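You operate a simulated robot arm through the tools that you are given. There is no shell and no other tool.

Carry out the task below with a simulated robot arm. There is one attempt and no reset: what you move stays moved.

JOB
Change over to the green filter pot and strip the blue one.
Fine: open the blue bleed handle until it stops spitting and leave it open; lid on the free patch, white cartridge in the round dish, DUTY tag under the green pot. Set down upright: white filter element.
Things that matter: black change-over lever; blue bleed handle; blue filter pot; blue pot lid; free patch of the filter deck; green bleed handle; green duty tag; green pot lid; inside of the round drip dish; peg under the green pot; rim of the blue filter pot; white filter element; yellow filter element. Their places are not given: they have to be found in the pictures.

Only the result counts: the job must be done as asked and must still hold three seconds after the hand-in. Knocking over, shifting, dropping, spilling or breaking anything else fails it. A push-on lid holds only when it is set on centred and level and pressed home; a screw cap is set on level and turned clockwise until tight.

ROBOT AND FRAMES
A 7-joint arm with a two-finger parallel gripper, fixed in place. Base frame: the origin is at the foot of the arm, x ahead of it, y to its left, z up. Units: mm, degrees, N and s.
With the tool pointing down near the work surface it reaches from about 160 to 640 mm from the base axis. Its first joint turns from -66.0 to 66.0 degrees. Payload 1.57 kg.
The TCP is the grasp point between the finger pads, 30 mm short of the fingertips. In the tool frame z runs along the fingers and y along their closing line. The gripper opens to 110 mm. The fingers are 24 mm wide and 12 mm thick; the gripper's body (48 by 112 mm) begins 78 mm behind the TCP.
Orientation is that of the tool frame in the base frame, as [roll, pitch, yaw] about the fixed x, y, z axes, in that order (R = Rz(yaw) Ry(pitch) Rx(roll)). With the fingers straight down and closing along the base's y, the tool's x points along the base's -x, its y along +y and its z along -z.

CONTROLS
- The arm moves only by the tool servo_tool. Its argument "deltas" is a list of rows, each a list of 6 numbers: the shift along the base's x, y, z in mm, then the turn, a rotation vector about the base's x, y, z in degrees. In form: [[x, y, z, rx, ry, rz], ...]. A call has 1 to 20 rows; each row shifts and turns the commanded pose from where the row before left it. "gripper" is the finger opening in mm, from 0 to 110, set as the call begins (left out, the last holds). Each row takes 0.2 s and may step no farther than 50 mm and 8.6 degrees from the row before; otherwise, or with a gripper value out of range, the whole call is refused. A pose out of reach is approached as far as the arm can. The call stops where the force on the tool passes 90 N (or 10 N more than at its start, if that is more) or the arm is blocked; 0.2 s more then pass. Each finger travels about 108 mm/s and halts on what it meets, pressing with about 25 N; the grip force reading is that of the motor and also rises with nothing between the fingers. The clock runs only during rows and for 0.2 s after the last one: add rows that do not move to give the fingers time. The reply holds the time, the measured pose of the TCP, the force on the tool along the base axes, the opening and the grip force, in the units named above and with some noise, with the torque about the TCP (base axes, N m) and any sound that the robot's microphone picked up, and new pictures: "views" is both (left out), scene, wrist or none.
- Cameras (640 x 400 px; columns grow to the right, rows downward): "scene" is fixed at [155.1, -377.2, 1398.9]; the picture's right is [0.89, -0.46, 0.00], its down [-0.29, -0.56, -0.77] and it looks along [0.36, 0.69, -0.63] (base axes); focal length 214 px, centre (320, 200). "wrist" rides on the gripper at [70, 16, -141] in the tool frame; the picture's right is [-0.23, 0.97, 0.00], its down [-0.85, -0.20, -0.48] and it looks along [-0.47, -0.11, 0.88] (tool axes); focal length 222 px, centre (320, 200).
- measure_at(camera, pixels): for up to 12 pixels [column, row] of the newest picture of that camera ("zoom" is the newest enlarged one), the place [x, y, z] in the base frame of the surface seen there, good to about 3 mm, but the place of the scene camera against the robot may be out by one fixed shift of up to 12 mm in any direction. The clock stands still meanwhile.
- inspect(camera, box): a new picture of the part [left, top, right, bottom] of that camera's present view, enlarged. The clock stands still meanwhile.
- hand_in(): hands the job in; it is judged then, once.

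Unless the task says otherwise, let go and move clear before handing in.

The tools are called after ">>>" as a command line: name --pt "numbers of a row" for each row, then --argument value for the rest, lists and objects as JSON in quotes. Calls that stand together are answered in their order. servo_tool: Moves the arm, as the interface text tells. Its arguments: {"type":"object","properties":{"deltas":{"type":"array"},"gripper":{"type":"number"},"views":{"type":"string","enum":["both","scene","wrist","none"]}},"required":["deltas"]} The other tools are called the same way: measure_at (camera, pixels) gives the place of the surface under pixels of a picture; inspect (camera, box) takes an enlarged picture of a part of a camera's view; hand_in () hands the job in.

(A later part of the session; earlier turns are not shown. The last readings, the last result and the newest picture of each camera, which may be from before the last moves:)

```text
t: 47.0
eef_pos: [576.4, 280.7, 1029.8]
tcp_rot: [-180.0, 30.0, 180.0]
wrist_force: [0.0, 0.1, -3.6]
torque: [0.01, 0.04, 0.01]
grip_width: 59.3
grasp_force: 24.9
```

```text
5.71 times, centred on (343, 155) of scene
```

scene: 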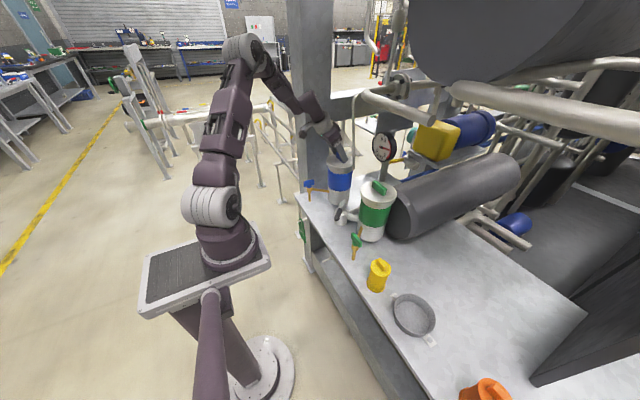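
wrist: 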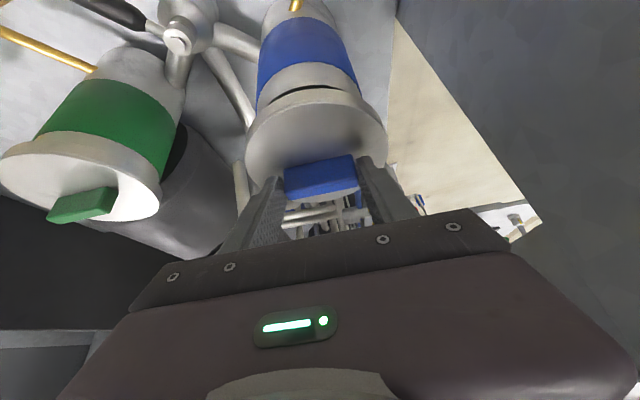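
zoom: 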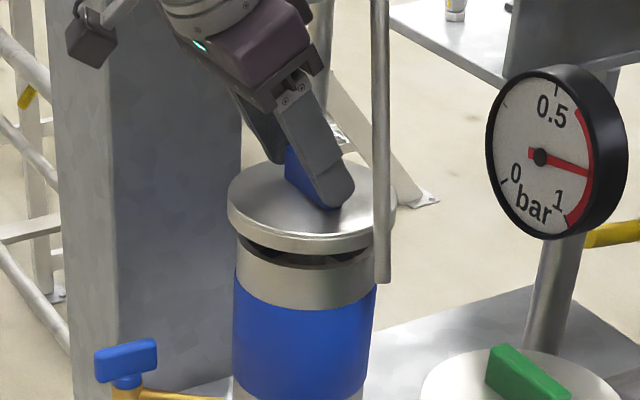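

The lid is clear of the pot with a visible gap and near-zero side force, and it's still just clear of the pipe. I'll raise slightly while easing away in +y and -x, then retreat toward the robot.

>>> servo_tool --pt "0 1 5 0 0 0" --pt "-3 3 5 0 0 0" --pt "-8 4 4 0 0 0" --pt "-15 2 2 0 0 0" --pt "-25 0 2 0 0 0" --pt "-35 0 5 0 0 0" --pt "-40 0 10 0 0 0" --pt "0 0 0 0 0 0"

>>> inspect --camera "scene" --box '[280, 110, 400, 210]'

```text
t: 48.8
eef_pos: [450.2, 291.1, 1062.4]
tcp_rot: [180.0, 30.0, -180.0]
wrist_force: [-0.3, 0.2, -3.3]
torque: [0.0, 0.0, 0.01]
grip_width: 59.8
grasp_force: 24.8
```

scene: 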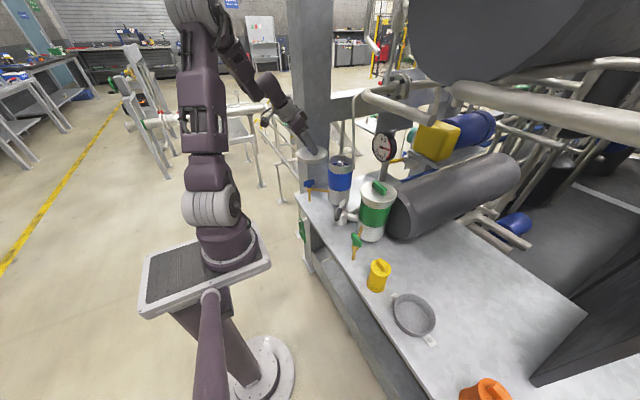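
wrist: 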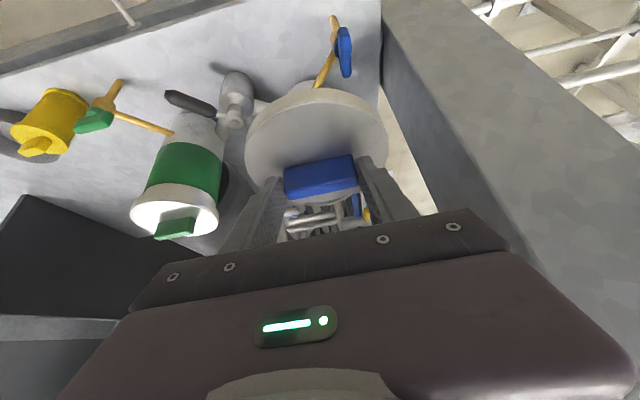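

```text
4.00 times, centred on (340, 160) of scene
```

zoom: 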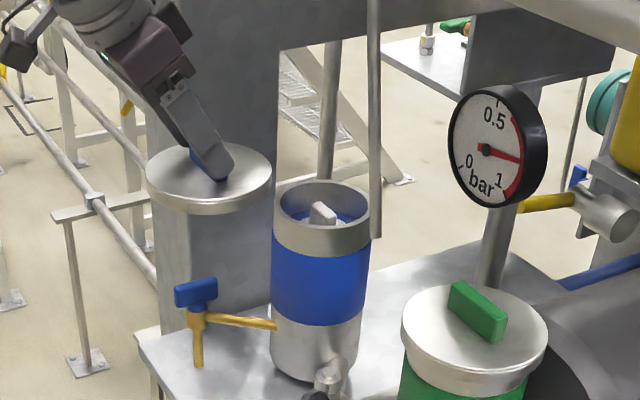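

The lid is off and held level at about 3.3 N, and the white element's knob is visible inside the blue pot. Next I'll measure the yellow element, dish and lid in the wrist view so I can plan a clear path to the free deck.

>>> inspect --camera "scene" --box '[350, 250, 446, 350]'

>>> measure_at --camera "zoom" --pixels '[[195, 80], [190, 60], [180, 100], [225, 100], [180, 200], [270, 260], [340, 270], [395, 300], [345, 350], [300, 300], [260, 215], [450, 360]]'

>>> measure_at --camera "wrist" --pixels '[[250, 150], [384, 140], [315, 95], [320, 175], [50, 110], [40, 145], [20, 125], [70, 125], [90, 122]]'

```text
4.00 times, centred on (398, 300) of scene
```

zoom: 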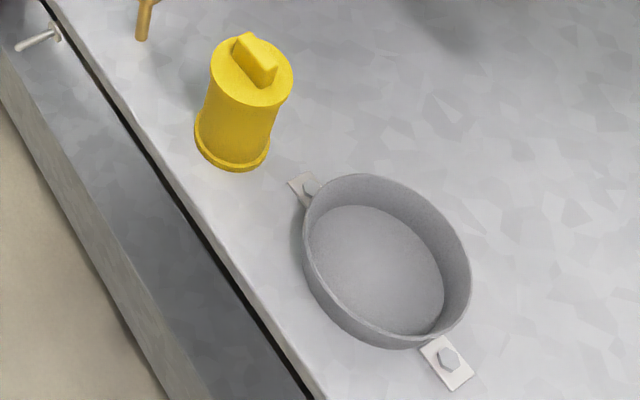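

```text
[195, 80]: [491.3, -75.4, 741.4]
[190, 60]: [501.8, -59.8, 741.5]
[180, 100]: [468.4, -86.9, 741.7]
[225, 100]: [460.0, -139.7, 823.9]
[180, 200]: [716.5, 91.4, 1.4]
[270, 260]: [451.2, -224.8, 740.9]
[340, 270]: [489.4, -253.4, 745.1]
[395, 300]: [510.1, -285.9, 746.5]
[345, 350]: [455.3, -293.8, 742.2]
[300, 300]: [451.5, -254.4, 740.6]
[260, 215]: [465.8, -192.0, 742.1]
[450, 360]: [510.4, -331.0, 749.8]
```

```text
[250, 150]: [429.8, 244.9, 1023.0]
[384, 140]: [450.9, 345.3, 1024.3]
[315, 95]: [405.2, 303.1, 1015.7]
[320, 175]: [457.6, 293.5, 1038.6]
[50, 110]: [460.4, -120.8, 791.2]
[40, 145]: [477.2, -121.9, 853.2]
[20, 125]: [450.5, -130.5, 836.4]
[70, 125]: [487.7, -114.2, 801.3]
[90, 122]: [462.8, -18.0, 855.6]
```

The yellow element's knob top is at z≈853 around (476,-122), so I must keep the camera and hand off it. I'll carry the lid across at z≈1060, in front of the pots, toward y≈-160 with a 15° yaw so the camera passes between yellow and the dish.

>>> servo_tool --pt "0 -30 0 0 0 0" --pt "0 -40 0 0 0 0" --pt "0 -40 0 0 0 0" --pt "0 -40 0 0 0 0" --pt "0 -40 0 0 0 0" --pt "0 -40 0 0 0 0" --pt "0 -40 0 0 0 5" --pt "0 -40 0 0 0 5" --pt "0 -40 0 0 0 5" --pt "0 -40 0 0 0 0" --pt "0 -40 0 0 0 0" --pt "0 -23 0 0 0 0" --pt "0 0 0 0 0 0"

```text
t: 51.6
eef_pos: [466.4, -129.0, 1053.6]
tcp_rot: [-180.0, 30.0, -165.0]
wrist_force: [-0.5, -1.1, -2.9]
torque: [-0.04, 0.03, 0.0]
grip_width: 59.9
grasp_force: 25.3
out of reach, approached as far as the arm can: row 7, 8, 9
```

scene: 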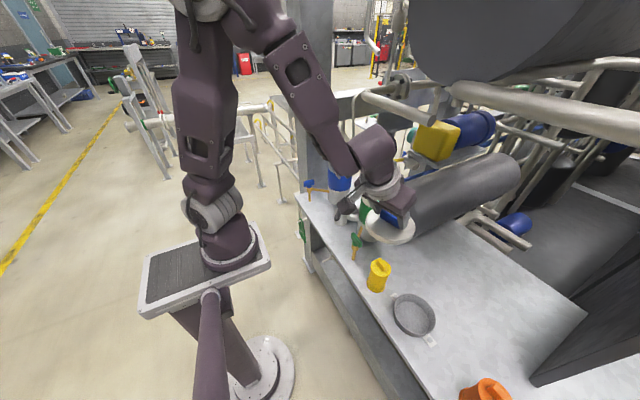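
wrist: 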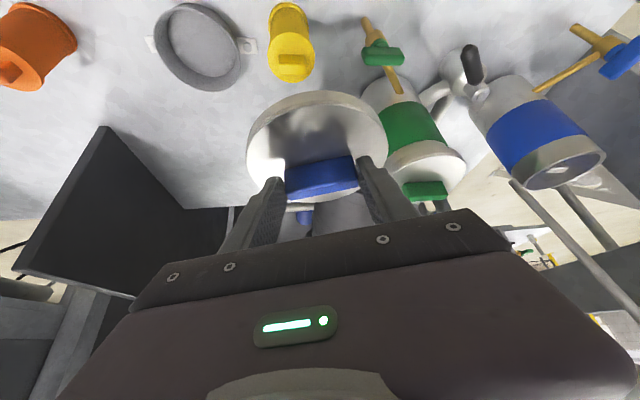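

The lid is above the yellow element at (466,-129,1054), still gripped, after a few rows clipped at reach. I'll move forward and down together so the lid clears yellow and comes over the open deck.

>>> servo_tool --pt "25 -6 -12 0 0 0" --pt "25 -6 -20 0 0 0" --pt "25 -6 -25 0 0 0" --pt "25 -6 -30 0 0 0" --pt "26 -6 -35 0 0 0" --pt "0 0 -25 0 0 0" --pt "0 0 0 0 0 0"

>>> inspect --camera "scene" --box '[350, 160, 510, 320]'

```text
t: 53.2
eef_pos: [591.8, -159.4, 905.2]
tcp_rot: [-179.9, 30.1, -165.0]
wrist_force: [-0.5, -0.2, -2.3]
torque: [-0.01, 0.07, -0.04]
grip_width: 59.7
grasp_force: 25.3
```

scene: 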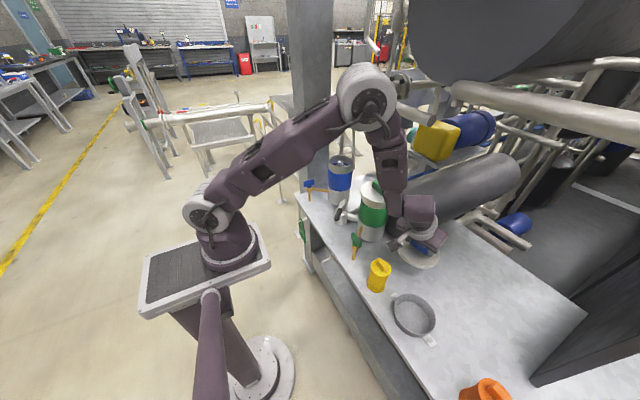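
wrist: 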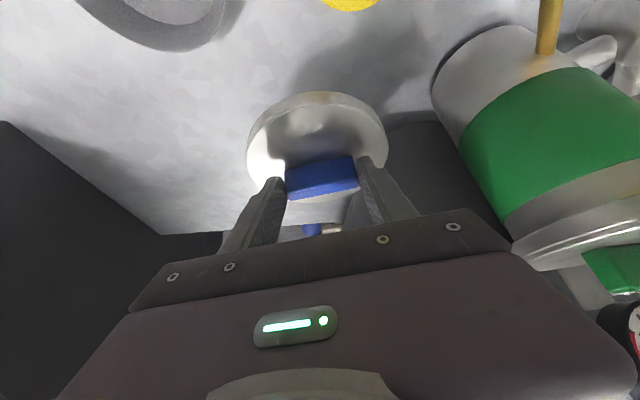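

```text
2.50 times, centred on (430, 240) of scene
```

zoom: 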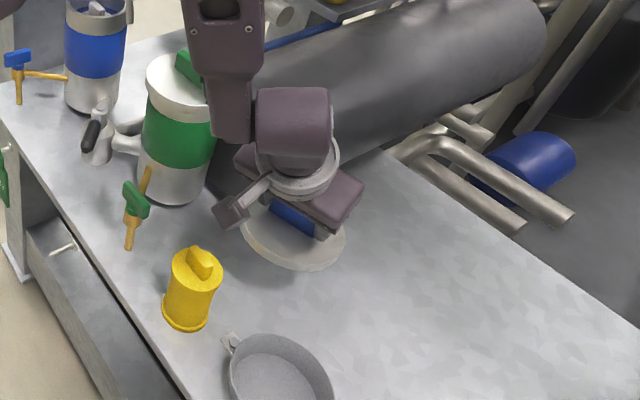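

The lid is over open deck at about (603,-156), clear of the tank, yellow and green pot. I'll lower it in stages toward deck contact near TCP z≈795.

>>> servo_tool --pt "0 0 -30 0 0 0" --pt "0 0 -30 0 0 0" --pt "0 0 -25 0 0 0" --pt "0 0 -10 0 0 0" --pt "0 0 0 0 0 0"

>>> inspect --camera "scene" --box '[350, 200, 478, 300]'

```text
t: 54.4
eef_pos: [593.4, -157.9, 810.5]
tcp_rot: [-179.9, 30.1, -165.0]
wrist_force: [0.1, 0.1, -2.6]
torque: [0.0, 0.01, -0.03]
grip_width: 59.5
grasp_force: 24.9
```

scene: 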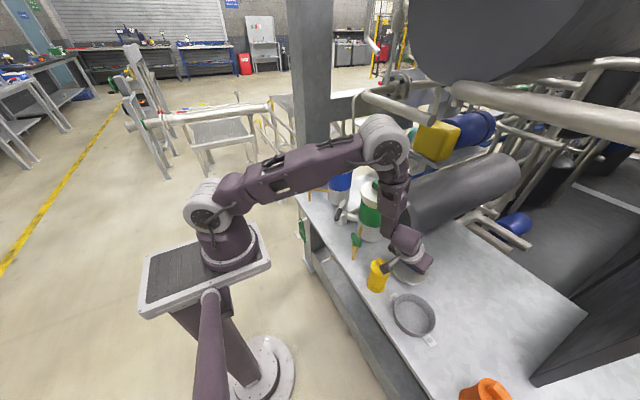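
wrist: 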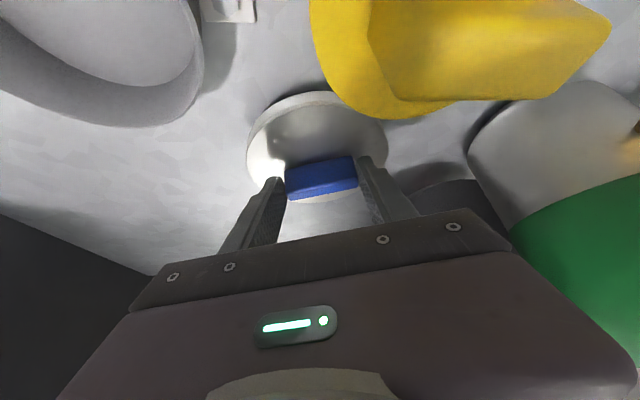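

```text
4.00 times, centred on (414, 250) of scene
```

zoom: 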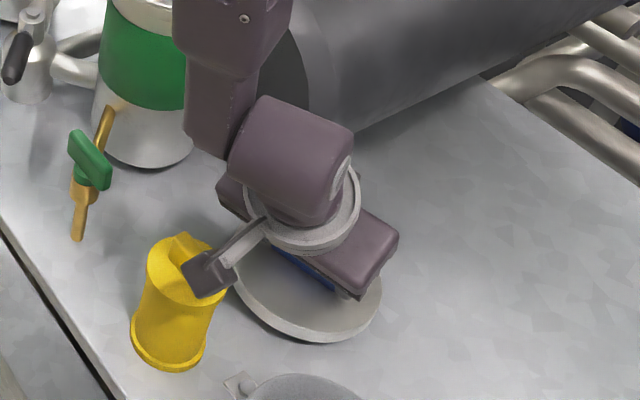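

The camera arm is now close to the yellow element's top in both views. I'll measure that clearance before going the last 15 mm down.

>>> measure_at --camera "wrist" --pixels '[[330, 60], [385, 40], [420, 85], [500, 40], [560, 80], [600, 30], [380, 110], [320, 5], [275, 100], [255, 150], [380, 140], [320, 110]]'

>>> inspect --camera "scene" --box '[360, 240, 424, 300]'

```text
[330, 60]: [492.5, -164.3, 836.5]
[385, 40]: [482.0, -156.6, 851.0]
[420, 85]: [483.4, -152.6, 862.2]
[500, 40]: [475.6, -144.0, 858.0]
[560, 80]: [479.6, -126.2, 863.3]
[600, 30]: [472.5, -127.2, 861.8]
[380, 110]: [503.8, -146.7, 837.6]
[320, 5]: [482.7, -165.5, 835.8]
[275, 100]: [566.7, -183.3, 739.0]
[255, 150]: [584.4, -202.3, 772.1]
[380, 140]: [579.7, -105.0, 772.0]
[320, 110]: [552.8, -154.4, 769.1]
```

```text
6.67 times, centred on (392, 270) of scene
```

zoom: 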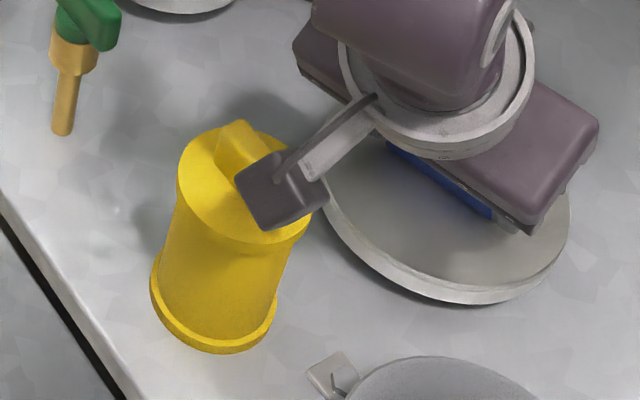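

The yellow top is at z≈836 with its knob at 862, and the camera clears it by about 12 mm sideways at present. I'll yaw 6° more to swing the camera away, then lower slowly until the lid touches the deck.

>>> servo_tool --pt "0 0 0 0 0 6" --pt "0 0 -4 0 0 0" --pt "0 0 -4 0 0 0" --pt "0 0 0 0 0 0" --views "wrist"

>>> inspect --camera "scene" --box '[360, 240, 440, 300]'

```text
t: 55.4
eef_pos: [591.9, -158.3, 802.5]
tcp_rot: [180.0, 30.0, -159.0]
wrist_force: [0.6, -0.1, -3.3]
torque: [-0.04, 0.05, -0.02]
grip_width: 59.4
grasp_force: 25.1
```

wrist: 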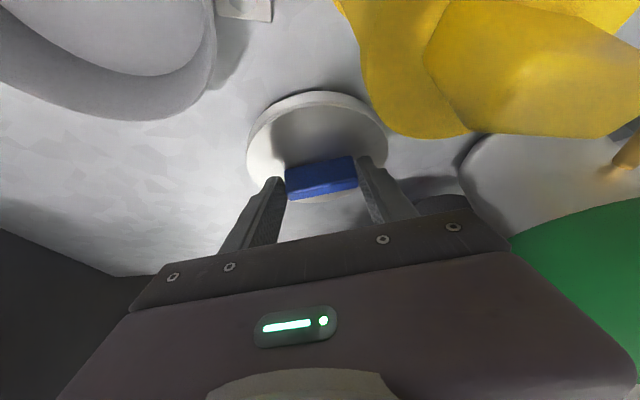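

```text
6.67 times, centred on (400, 270) of scene
```

zoom: 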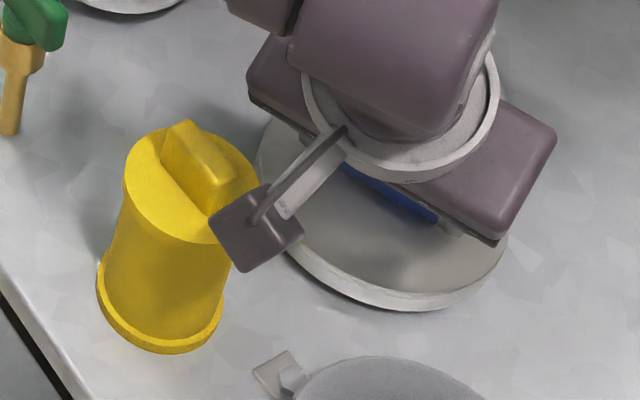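

The camera has swung clear of the yellow element. I'll lower in 2 mm steps and stop as the force shows contact.

>>> servo_tool --pt "0 0 -2 0 0 0" --pt "0 0 -2 0 0 0" --pt "0 0 0 0 0 0" --views "none"

>>> servo_tool --pt "0 0 -2 0 0 0" --pt "0 0 -1.5 0 0 0" --pt "0 0 0 0 0 0" --views "none"

```text
t: 56.2
eef_pos: [591.4, -158.6, 796.8]
tcp_rot: [180.0, 30.0, -158.9]
wrist_force: [0.4, -0.1, -2.9]
torque: [-0.01, 0.02, -0.01]
grip_width: 59.9
grasp_force: 25.0
```

```text
t: 57.0
eef_pos: [592.5, -158.1, 794.0]
tcp_rot: [-179.9, 30.1, -159.0]
wrist_force: [-2.4, -0.1, 4.0]
torque: [-0.17, -0.25, -0.01]
grip_width: 59.6
grasp_force: 24.9
```

The z force went from -2.9 to +4 N at z≈794, so the lid is on the deck. I'll settle 0.7 mm more and open the fingers.

>>> servo_tool --pt "0 0 -0.7 0 0 0" --pt "0 0 0 0 0 0" --views "none"

>>> servo_tool --pt "0 0 0 0 0 0" --pt "0 0 0 0 0 0" --gripper 76

```text
t: 57.6
eef_pos: [591.0, -158.2, 793.6]
tcp_rot: [179.9, 30.1, -159.0]
wrist_force: [-3.3, 2.5, 13.3]
torque: [0.12, -0.15, 0.11]
grip_width: 59.6
grasp_force: 25.8
```

```text
t: 58.2
eef_pos: [592.9, -158.2, 792.6]
tcp_rot: [-180.0, 30.1, -159.1]
wrist_force: [0.5, -0.4, 0.2]
torque: [-0.02, 0.0, 0.0]
grip_width: 76.1
grasp_force: 0.0
```

scene: 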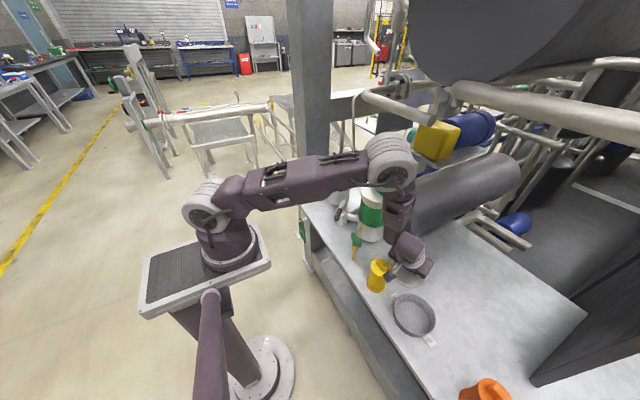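
wrist: 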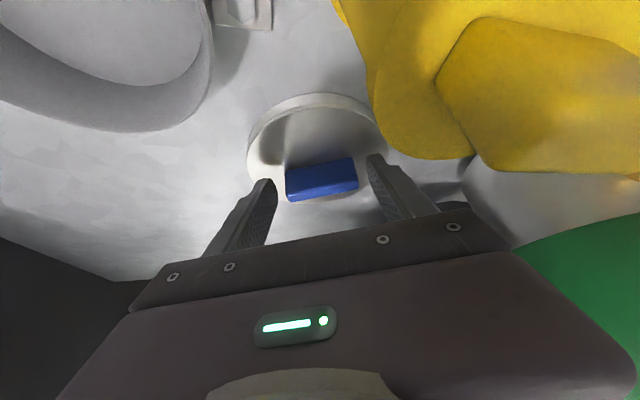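

The lid stays on the deck with the fingers open and no force. I'll go straight up, then check its position.

>>> servo_tool --pt "0 0 25 0 0 0" --pt "0 0 40 0 0 0" --pt "0 0 45 0 0 0" --pt "0 0 45 0 0 0" --pt "0 0 45 0 0 0" --pt "0 0 0 0 0 0"

>>> inspect --camera "scene" --box '[350, 200, 478, 340]'

>>> inspect --camera "wrist" --box '[0, 0, 640, 220]'

```text
t: 59.6
eef_pos: [593.6, -161.2, 993.3]
tcp_rot: [-180.0, 30.0, -159.1]
wrist_force: [-0.9, 0.6, 0.1]
torque: [0.02, 0.0, 0.01]
grip_width: 76.2
grasp_force: 0.0
```

scene: 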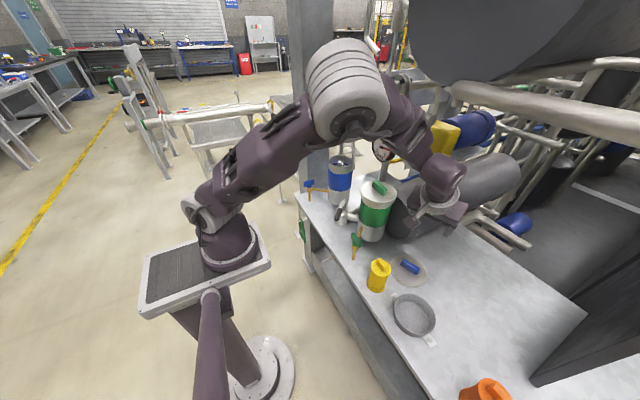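
wrist: 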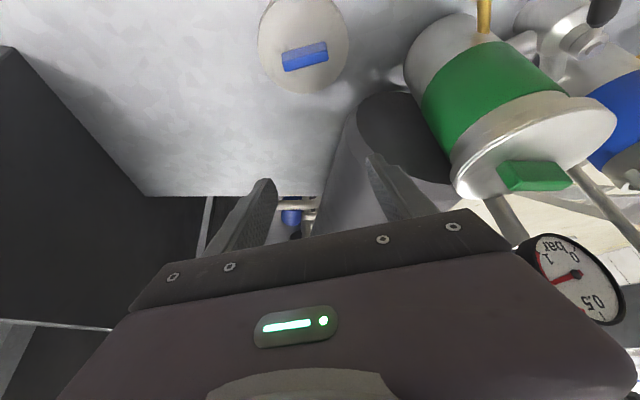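

```text
2.86 times, centred on (414, 270) of scene
```

zoom: 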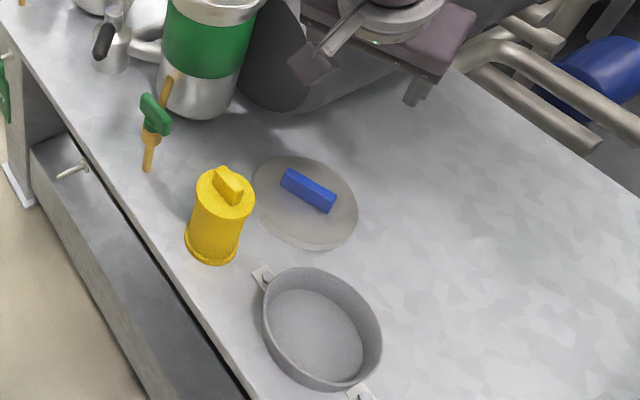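

```text
1.00 times, centred on (320, 110) of wrist (not enlarged: the box is as wide or as high as the picture)
```

zoom: 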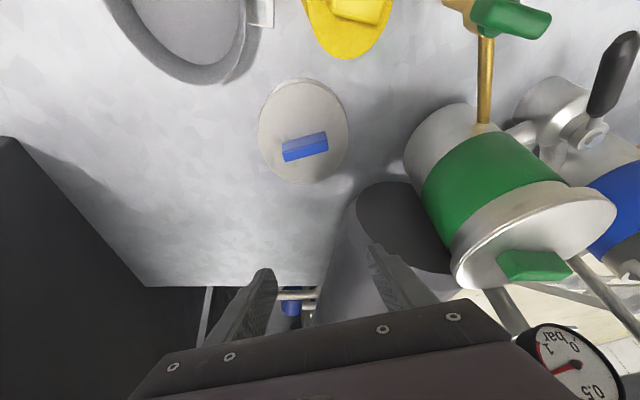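

The lid lies flat on the deck beside yellow and behind the dish, touching neither. Next is the white element, so I'll rise, cross back to blue and level the hand to look down into the pot.

>>> servo_tool --pt "-20 0 35 0 0 0" --pt "-30 20 35 0 0 -7" --pt "-30 40 20 0 0 -7" --pt "0 45 0 0 0 -7" --pt "0 45 0 0 7.5 0" --pt "0 45 0 0 7.5 0" --pt "0 45 0 0 7.5 0" --pt "0 45 0 0 7.5 0" --pt "0 45 20 0 0 0" --pt "0 45 20 0 0 0" --pt "0 45 20 0 0 0" --pt "0 10 10 0 0 0" --pt "0 0 0 0 0 0"

```text
refused: row 2 steps farther than a row can; nothing moved
```

One row was slightly over the 50 mm limit and nothing moved. I'll resend with smaller steps.

>>> servo_tool --pt "-20 0 35 0 0 0" --pt "-30 10 33 0 0 -7" --pt "-30 30 20 0 0 -7" --pt "0 45 0 0 0 -7" --pt "0 45 0 0 7.5 0" --pt "0 45 0 0 7.5 0" --pt "0 45 0 0 7.5 0" --pt "0 45 0 0 7.5 0" --pt "0 43 20 0 0 0" --pt "0 43 20 0 0 0" --pt "0 43 20 0 0 0" --pt "0 40 10 0 0 0" --pt "0 0 0 0 0 0"

```text
t: 62.4
eef_pos: [512.8, 275.8, 1151.3]
tcp_rot: [180.0, 0.1, 180.0]
wrist_force: [-0.3, -0.3, -0.1]
torque: [0.0, -0.01, -0.03]
grip_width: 76.0
grasp_force: 0.0
```

scene: 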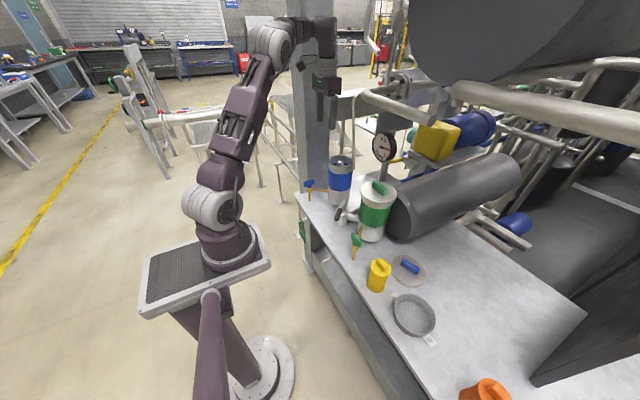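
wrist: 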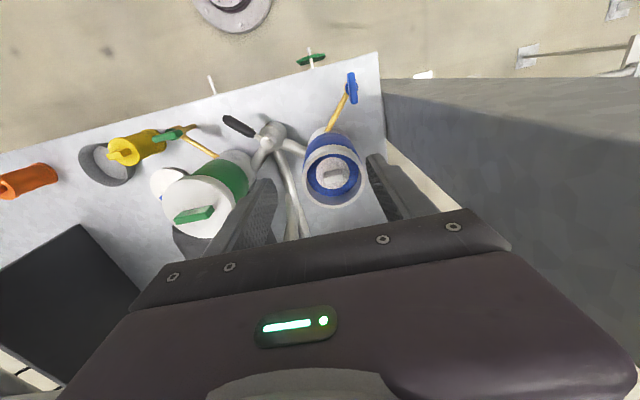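

The wrist camera now looks down into the blue pot, with the white element visible at (332,175). I'll enlarge and measure it.

>>> inspect --camera "wrist" --box '[296, 130, 376, 215]'

>>> inspect --camera "scene" --box '[310, 140, 374, 190]'

>>> inspect --camera "wrist" --box '[301, 135, 365, 210]'

```text
4.71 times, centred on (336, 172) of wrist
```

zoom: 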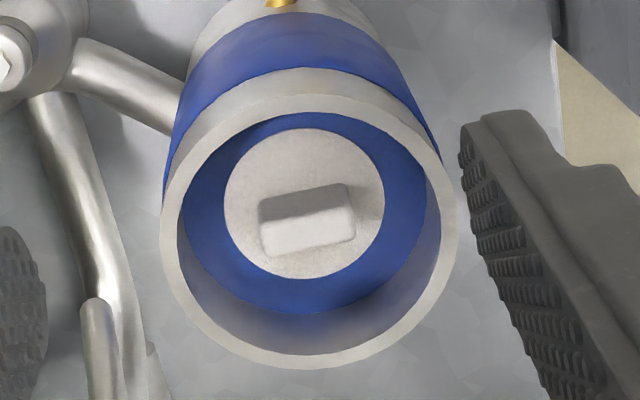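

```text
8.00 times, centred on (342, 165) of scene
```

zoom: 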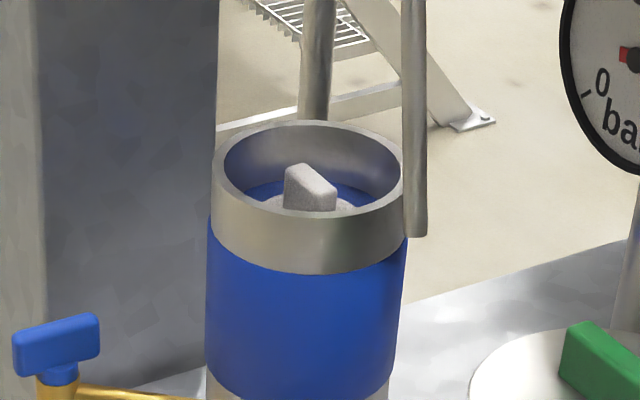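

```text
5.33 times, centred on (333, 172) of wrist
```

zoom: 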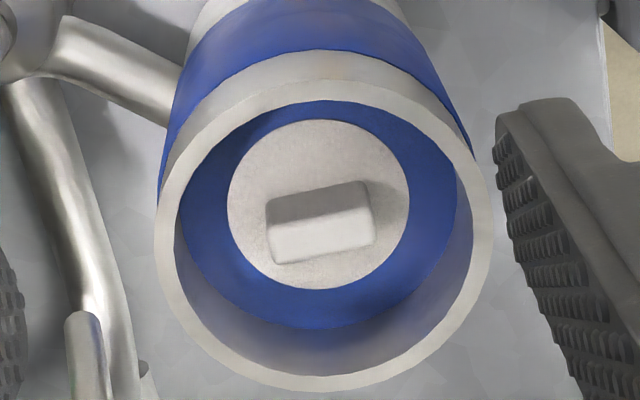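

The element's round top and its rectangular knob are clear in the zoom, with the knob at (267–375,185–262). I'll measure the knob, element top, liquid and pot rim.

>>> measure_at --camera "zoom" --pixels '[[272, 235], [370, 220], [320, 235], [320, 200], [270, 205], [372, 190], [235, 200], [405, 180], [320, 127], [320, 283], [320, 310], [200, 200]]'

>>> measure_at --camera "zoom" --pixels '[[162, 220], [483, 200], [300, 90], [320, 380], [200, 330], [450, 310], [360, 240], [285, 250], [330, 300], [80, 330], [275, 258], [360, 190]]'

```text
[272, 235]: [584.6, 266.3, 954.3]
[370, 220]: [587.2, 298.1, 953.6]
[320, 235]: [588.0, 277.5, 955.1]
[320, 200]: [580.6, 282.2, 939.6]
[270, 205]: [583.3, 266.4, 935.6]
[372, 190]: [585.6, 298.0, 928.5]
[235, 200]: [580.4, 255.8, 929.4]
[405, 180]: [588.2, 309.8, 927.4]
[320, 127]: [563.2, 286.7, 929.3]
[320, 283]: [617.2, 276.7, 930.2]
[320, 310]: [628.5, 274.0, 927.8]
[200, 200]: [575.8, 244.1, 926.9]
```

```text
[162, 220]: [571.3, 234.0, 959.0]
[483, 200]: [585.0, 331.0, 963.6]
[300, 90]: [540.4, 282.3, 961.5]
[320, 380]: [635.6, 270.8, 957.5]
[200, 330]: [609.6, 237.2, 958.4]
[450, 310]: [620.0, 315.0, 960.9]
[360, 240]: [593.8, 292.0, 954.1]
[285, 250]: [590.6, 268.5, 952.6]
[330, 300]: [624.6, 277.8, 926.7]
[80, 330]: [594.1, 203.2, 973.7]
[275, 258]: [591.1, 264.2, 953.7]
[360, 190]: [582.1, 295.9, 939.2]
```

The element's knob is centred at about (589.5,281.5), 35 mm long in y and 13 mm thick, from z=929 to 954. The pot rim is at z=960 with inner radius about 42. I'll tilt back 22° to miss the pipe, narrow the fingers to 46 mm and line up above the pot.

>>> servo_tool --pt "0 2 -15 0 -7.4 0" --pt "0 2 -15 0 -7.3 0" --pt "0 2 -15 0 -7.3 0" --pt "0 0 0 0 0 0" --gripper 46

>>> inspect --camera "wrist" --box '[260, 100, 400, 220]'

```text
t: 63.4
eef_pos: [512.8, 281.9, 1108.1]
tcp_rot: [-180.0, 22.1, 180.0]
wrist_force: [0.3, 0.7, 0.5]
torque: [-0.01, 0.02, 0.02]
grip_width: 45.8
grasp_force: 0.1
```

scene: 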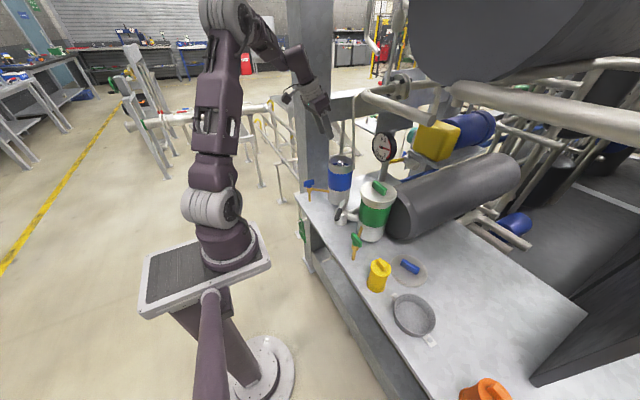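
wrist: 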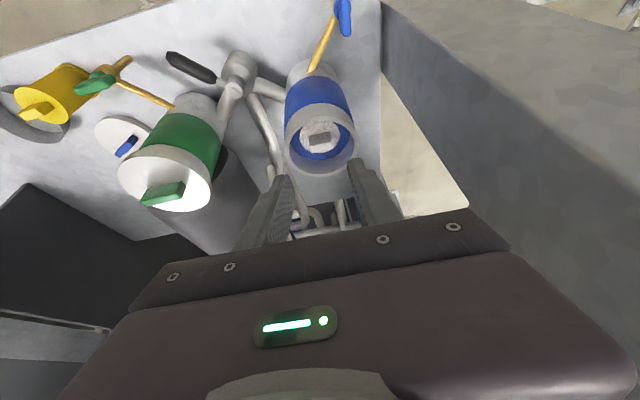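

```text
3.33 times, centred on (330, 160) of wrist
```

zoom: 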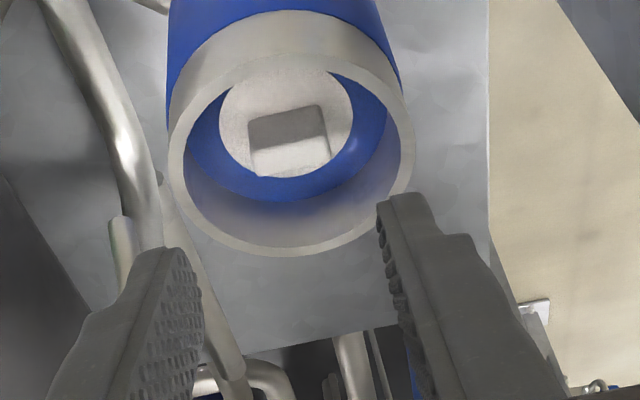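

Hand tilted 22°, fingers 46 mm, lined up in y with the knob at zoom (250–328,105–175). I'll measure the knob again and then move to the hover point above the pot.

>>> measure_at --camera "zoom" --pixels '[[255, 160], [290, 158], [325, 150], [290, 125], [255, 130], [322, 120], [225, 110], [350, 100], [175, 150], [408, 130], [290, 248], [120, 250]]'

>>> servo_tool --pt "35 0 -15 0 0 0" --pt "34.5 0 -30 0 0 0" --pt "0 0 -28 0 0 0" --pt "0 0 0 0 0 0"

>>> inspect --camera "wrist" --box '[240, 90, 400, 230]'

>>> inspect --camera "scene" --box '[295, 110, 391, 190]'

```text
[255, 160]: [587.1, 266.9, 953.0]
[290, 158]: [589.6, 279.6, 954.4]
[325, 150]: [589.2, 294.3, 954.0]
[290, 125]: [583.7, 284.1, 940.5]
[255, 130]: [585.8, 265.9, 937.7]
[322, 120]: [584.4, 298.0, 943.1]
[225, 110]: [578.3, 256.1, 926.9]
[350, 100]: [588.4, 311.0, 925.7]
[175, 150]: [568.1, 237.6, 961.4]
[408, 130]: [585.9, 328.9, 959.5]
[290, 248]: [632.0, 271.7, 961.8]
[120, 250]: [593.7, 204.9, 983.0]
```

```text
t: 64.4
eef_pos: [582.8, 280.0, 1031.7]
tcp_rot: [180.0, 22.0, -180.0]
wrist_force: [0.3, -0.5, 0.5]
torque: [-0.01, -0.01, 0.02]
grip_width: 46.1
grasp_force: 0.0
```

scene: 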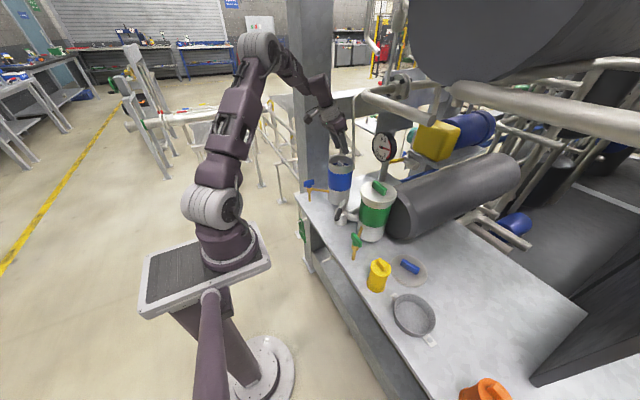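
wrist: 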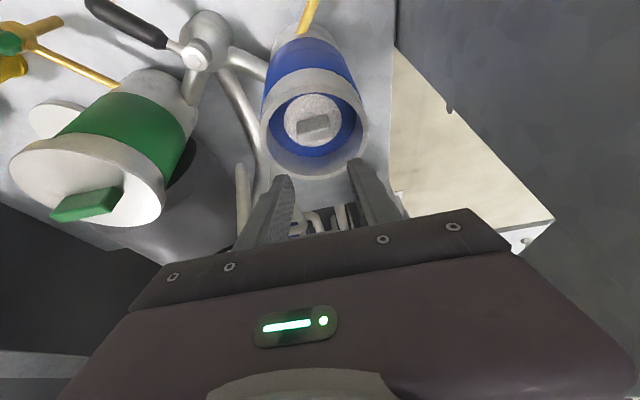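

```text
2.86 times, centred on (320, 160) of wrist
```

zoom: 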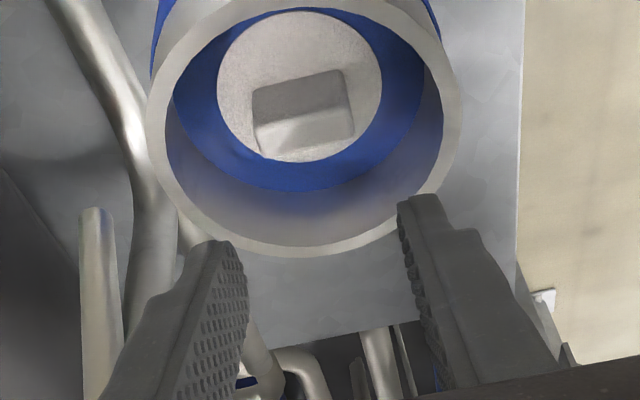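

```text
5.00 times, centred on (343, 150) of scene
```

zoom: 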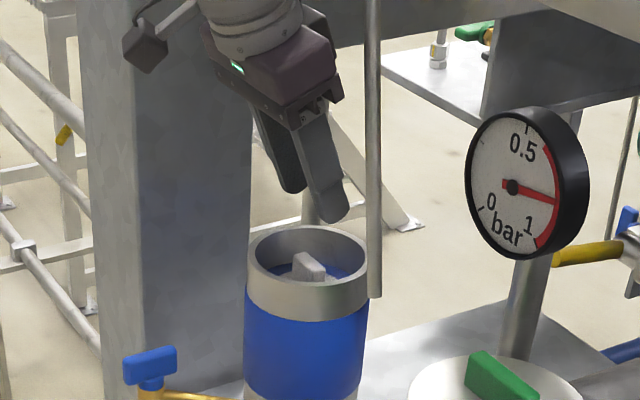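

The fingers hover above the pot opening clear of the pipe, and the knob measures y 266–298, x≈584–596. I'll lower 45 mm and check alignment before entering further.

>>> servo_tool --pt "0 0.8 -25 0 0 0" --pt "0 0 -20 0 0 0" --pt "0 0 0 0 0 0"

>>> inspect --camera "wrist" --box '[250, 110, 390, 230]'

>>> inspect --camera "scene" --box '[310, 120, 374, 180]'

```text
t: 65.2
eef_pos: [581.9, 281.2, 986.7]
tcp_rot: [-180.0, 22.0, 180.0]
wrist_force: [0.3, -1.0, -0.3]
torque: [0.0, 0.01, -0.01]
grip_width: 46.4
grasp_force: 0.1
```

scene: 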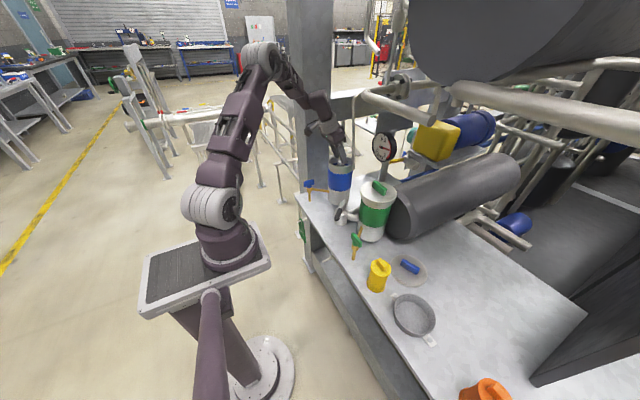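
wrist: 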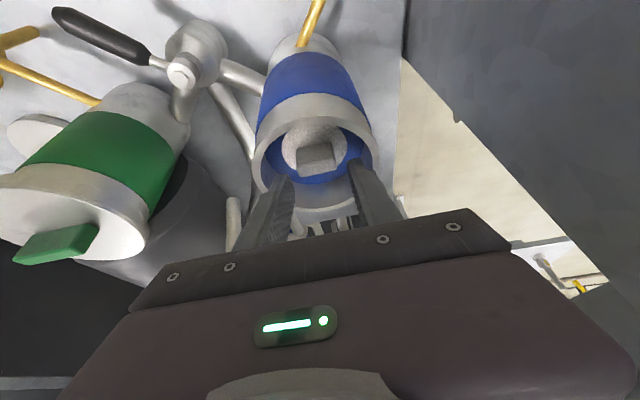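

```text
3.33 times, centred on (320, 170) of wrist
```

zoom: 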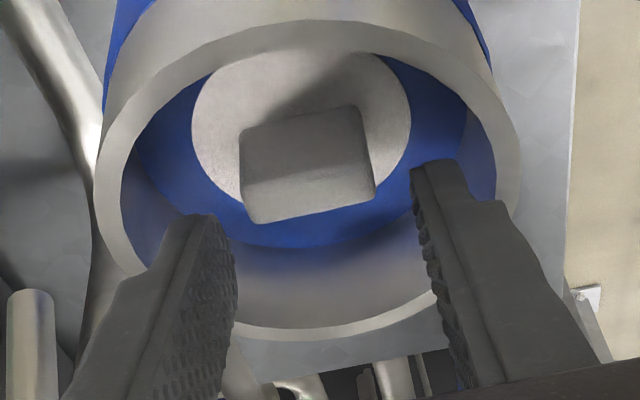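

```text
6.67 times, centred on (342, 150) of scene
```

zoom: 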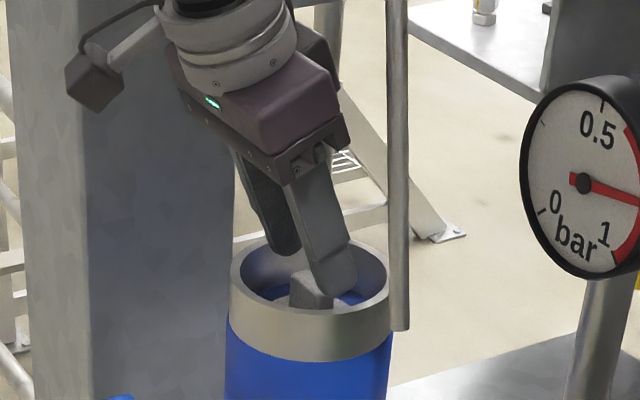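

The tips are just inside the rim and the knob sits about 3 mm to the left (-y) of the finger centre, as does the pot rim. I'll shift -3 mm in y, narrow slightly and lower to grip height.

>>> servo_tool --pt "0 -3 0 0 0 0" --pt "0 0 0 0 0 0" --gripper 45 --views "wrist"

>>> inspect --camera "wrist" --box '[250, 110, 390, 230]'

```text
t: 65.8
eef_pos: [581.7, 278.6, 989.6]
tcp_rot: [179.9, 22.0, 179.9]
wrist_force: [0.6, 0.2, 0.1]
torque: [0.01, -0.01, -0.01]
grip_width: 45.2
grasp_force: 0.0
```

wrist: 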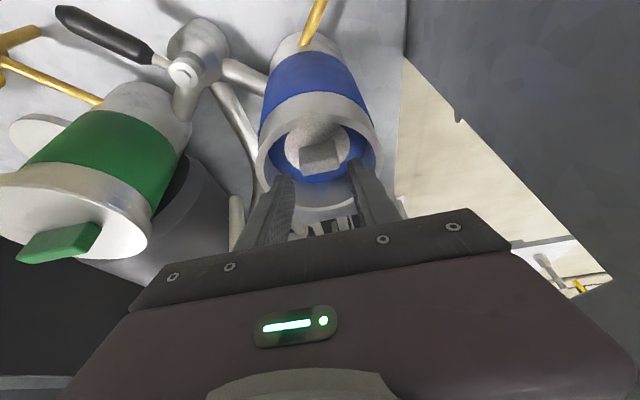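

```text
3.33 times, centred on (320, 170) of wrist
```

zoom: 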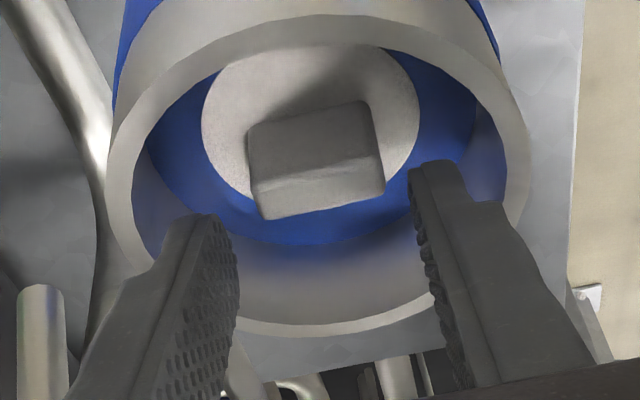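

The knob is now nearly central between the fingers, at 250–385 against finger edges of 238 and 410. I'll lower 22 mm so the tips sit beside the knob, then close.

>>> servo_tool --pt "0 -1 -8 0 0 0" --pt "0 0 -8 0 0 0" --pt "0 0 -6 0 0 0" --pt "0 0 0 0 0 0" --views "wrist"

>>> servo_tool --pt "0 0 0 0 0 0" --pt "0 0 0 0 0 0" --pt "0 0 0 0 0 0" --gripper 24

>>> inspect --camera "wrist" --box '[250, 110, 390, 230]'

```text
t: 66.8
eef_pos: [581.2, 277.1, 966.1]
tcp_rot: [-180.0, 22.0, 180.0]
wrist_force: [-0.5, 0.5, 0.8]
torque: [-0.02, 0.0, 0.05]
grip_width: 44.8
grasp_force: 0.0
```

wrist: 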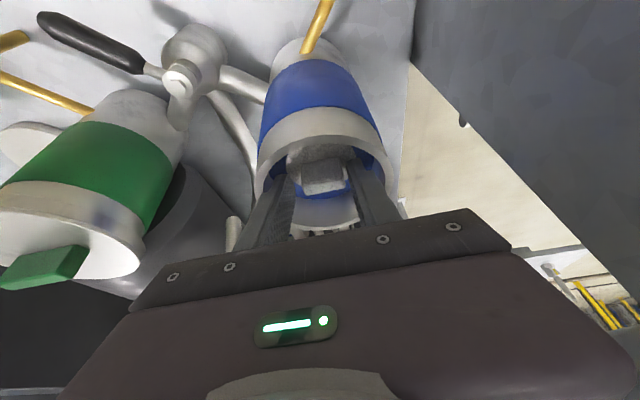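

```text
t: 67.6
eef_pos: [581.9, 277.2, 965.9]
tcp_rot: [180.0, 22.0, 180.0]
wrist_force: [-0.4, 0.2, 0.6]
torque: [0.04, -0.05, -0.01]
grip_width: 33.1
grasp_force: 25.0
```

scene: 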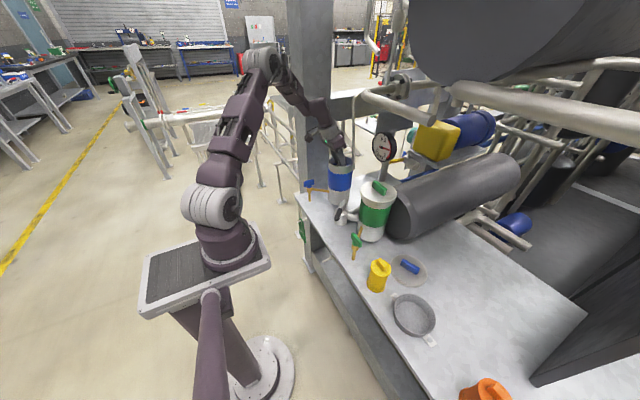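
wrist: 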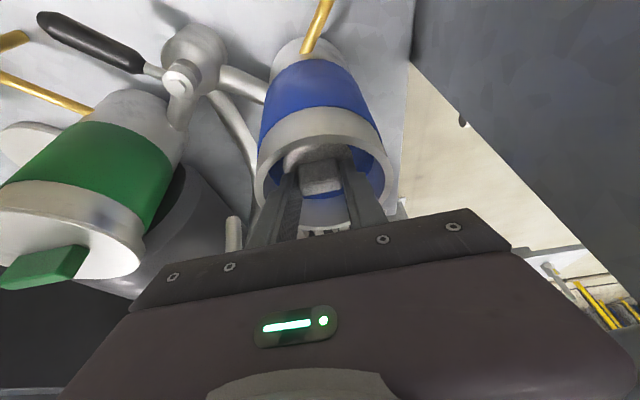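

```text
3.33 times, centred on (320, 170) of wrist
```

zoom: 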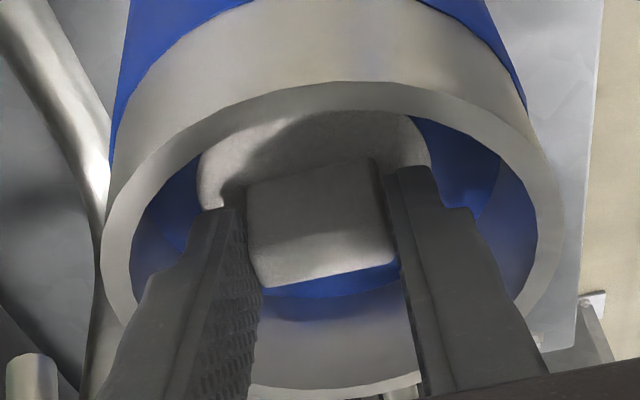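

The knob is gripped at 33.1 mm with 25 N and almost no side load. I'll lift slowly and watch the force.

>>> servo_tool --pt "0 0 2 0 0 0" --pt "0 0 3 0 0 0" --pt "0 0 5 0 0 0" --pt "0 0 0 0 0 0" --views "wrist"

>>> inspect --camera "wrist" --box '[250, 110, 390, 230]'

```text
t: 68.6
eef_pos: [582.0, 277.4, 976.0]
tcp_rot: [-180.0, 22.0, -179.9]
wrist_force: [-0.1, -0.9, -1.5]
torque: [0.02, 0.0, 0.02]
grip_width: 33.4
grasp_force: 25.0
```

wrist: 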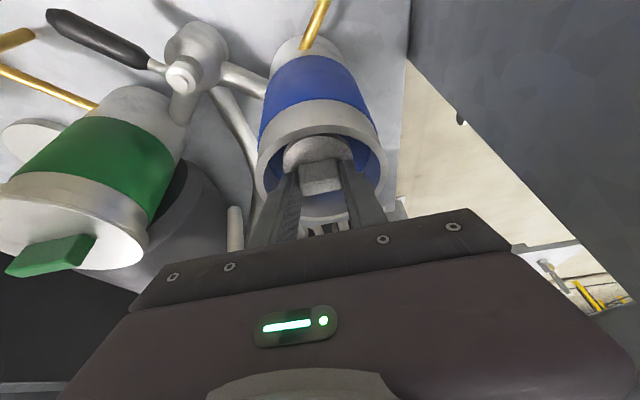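

```text
3.33 times, centred on (320, 170) of wrist
```

zoom: 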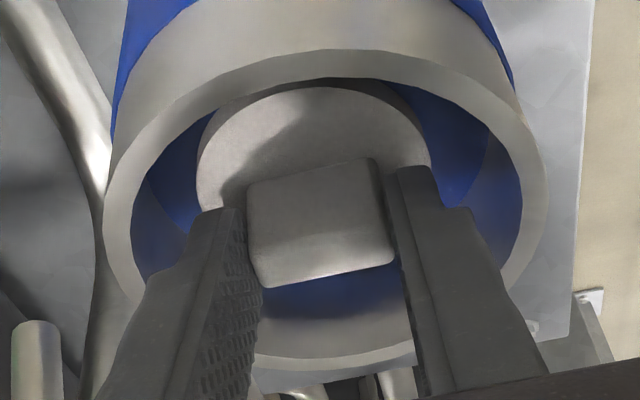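

The element is rising with the fingers, load about 1.5 N. I'll continue lifting straight up in small steps, watching side forces.

>>> servo_tool --pt "0 0 10 0 0 0" --pt "0 0 10 0 0 0" --pt "0 0 10 0 0 0" --pt "0 0 10 0 0 0" --pt "0 0 10 0 0 0" --pt "0 0 0 0 0 0"

>>> inspect --camera "scene" --box '[300, 100, 396, 180]'

```text
t: 70.0
eef_pos: [580.9, 279.8, 1025.8]
tcp_rot: [180.0, 22.0, 179.9]
wrist_force: [0.2, 1.0, -1.0]
torque: [0.03, 0.0, -0.04]
grip_width: 33.4
grasp_force: 24.4
```

scene: 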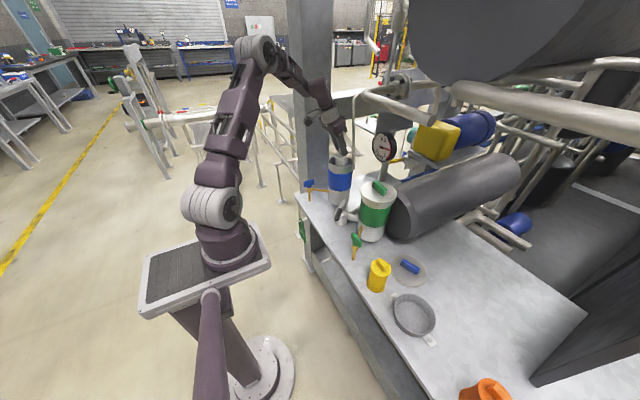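
wrist: 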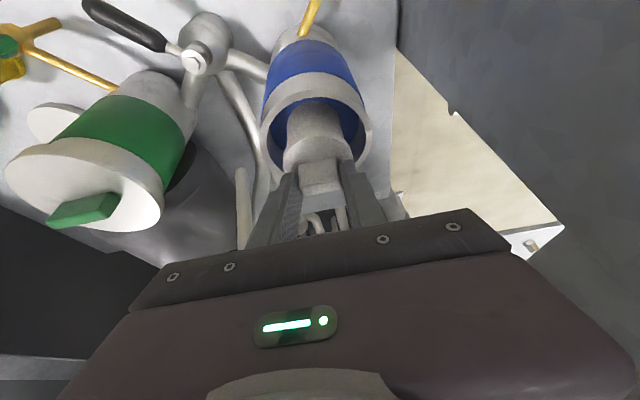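

```text
5.00 times, centred on (348, 140) of scene
```

zoom: 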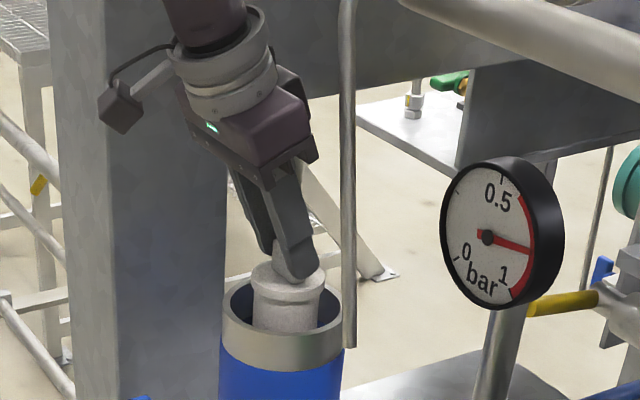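

The white element is halfway out and upright, well clear of the pipe. I'll continue lifting.

>>> servo_tool --pt "0 0 12 0 0 0" --pt "0 0 12 0 0 0" --pt "0 0 12 0 0 0" --pt "0 0 12 0 0 0" --pt "0 0 0 0 0 0"

>>> inspect --camera "scene" --box '[300, 100, 396, 180]'

```text
t: 71.2
eef_pos: [580.6, 278.8, 1074.1]
tcp_rot: [-180.0, 22.0, 180.0]
wrist_force: [-0.1, -0.5, -1.1]
torque: [-0.01, 0.01, -0.01]
grip_width: 33.3
grasp_force: 24.7
```

scene: 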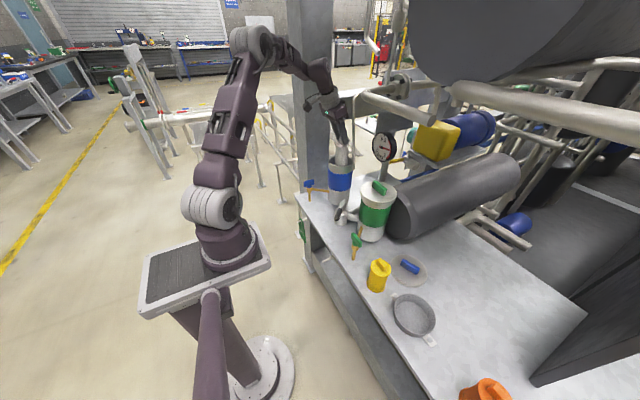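
wrist: 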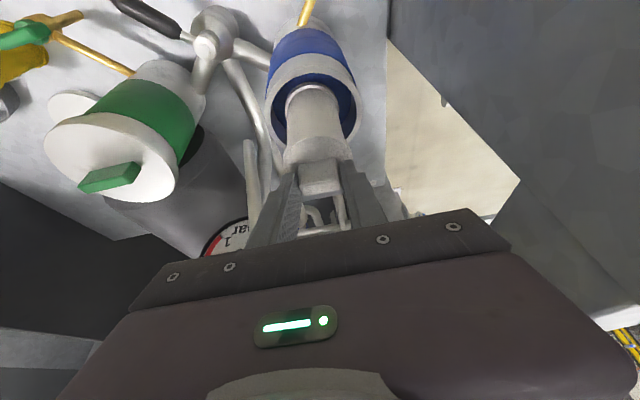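

```text
5.00 times, centred on (348, 140) of scene
```

zoom: 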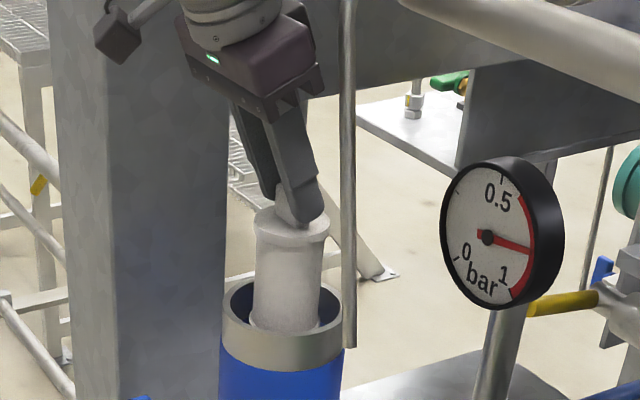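

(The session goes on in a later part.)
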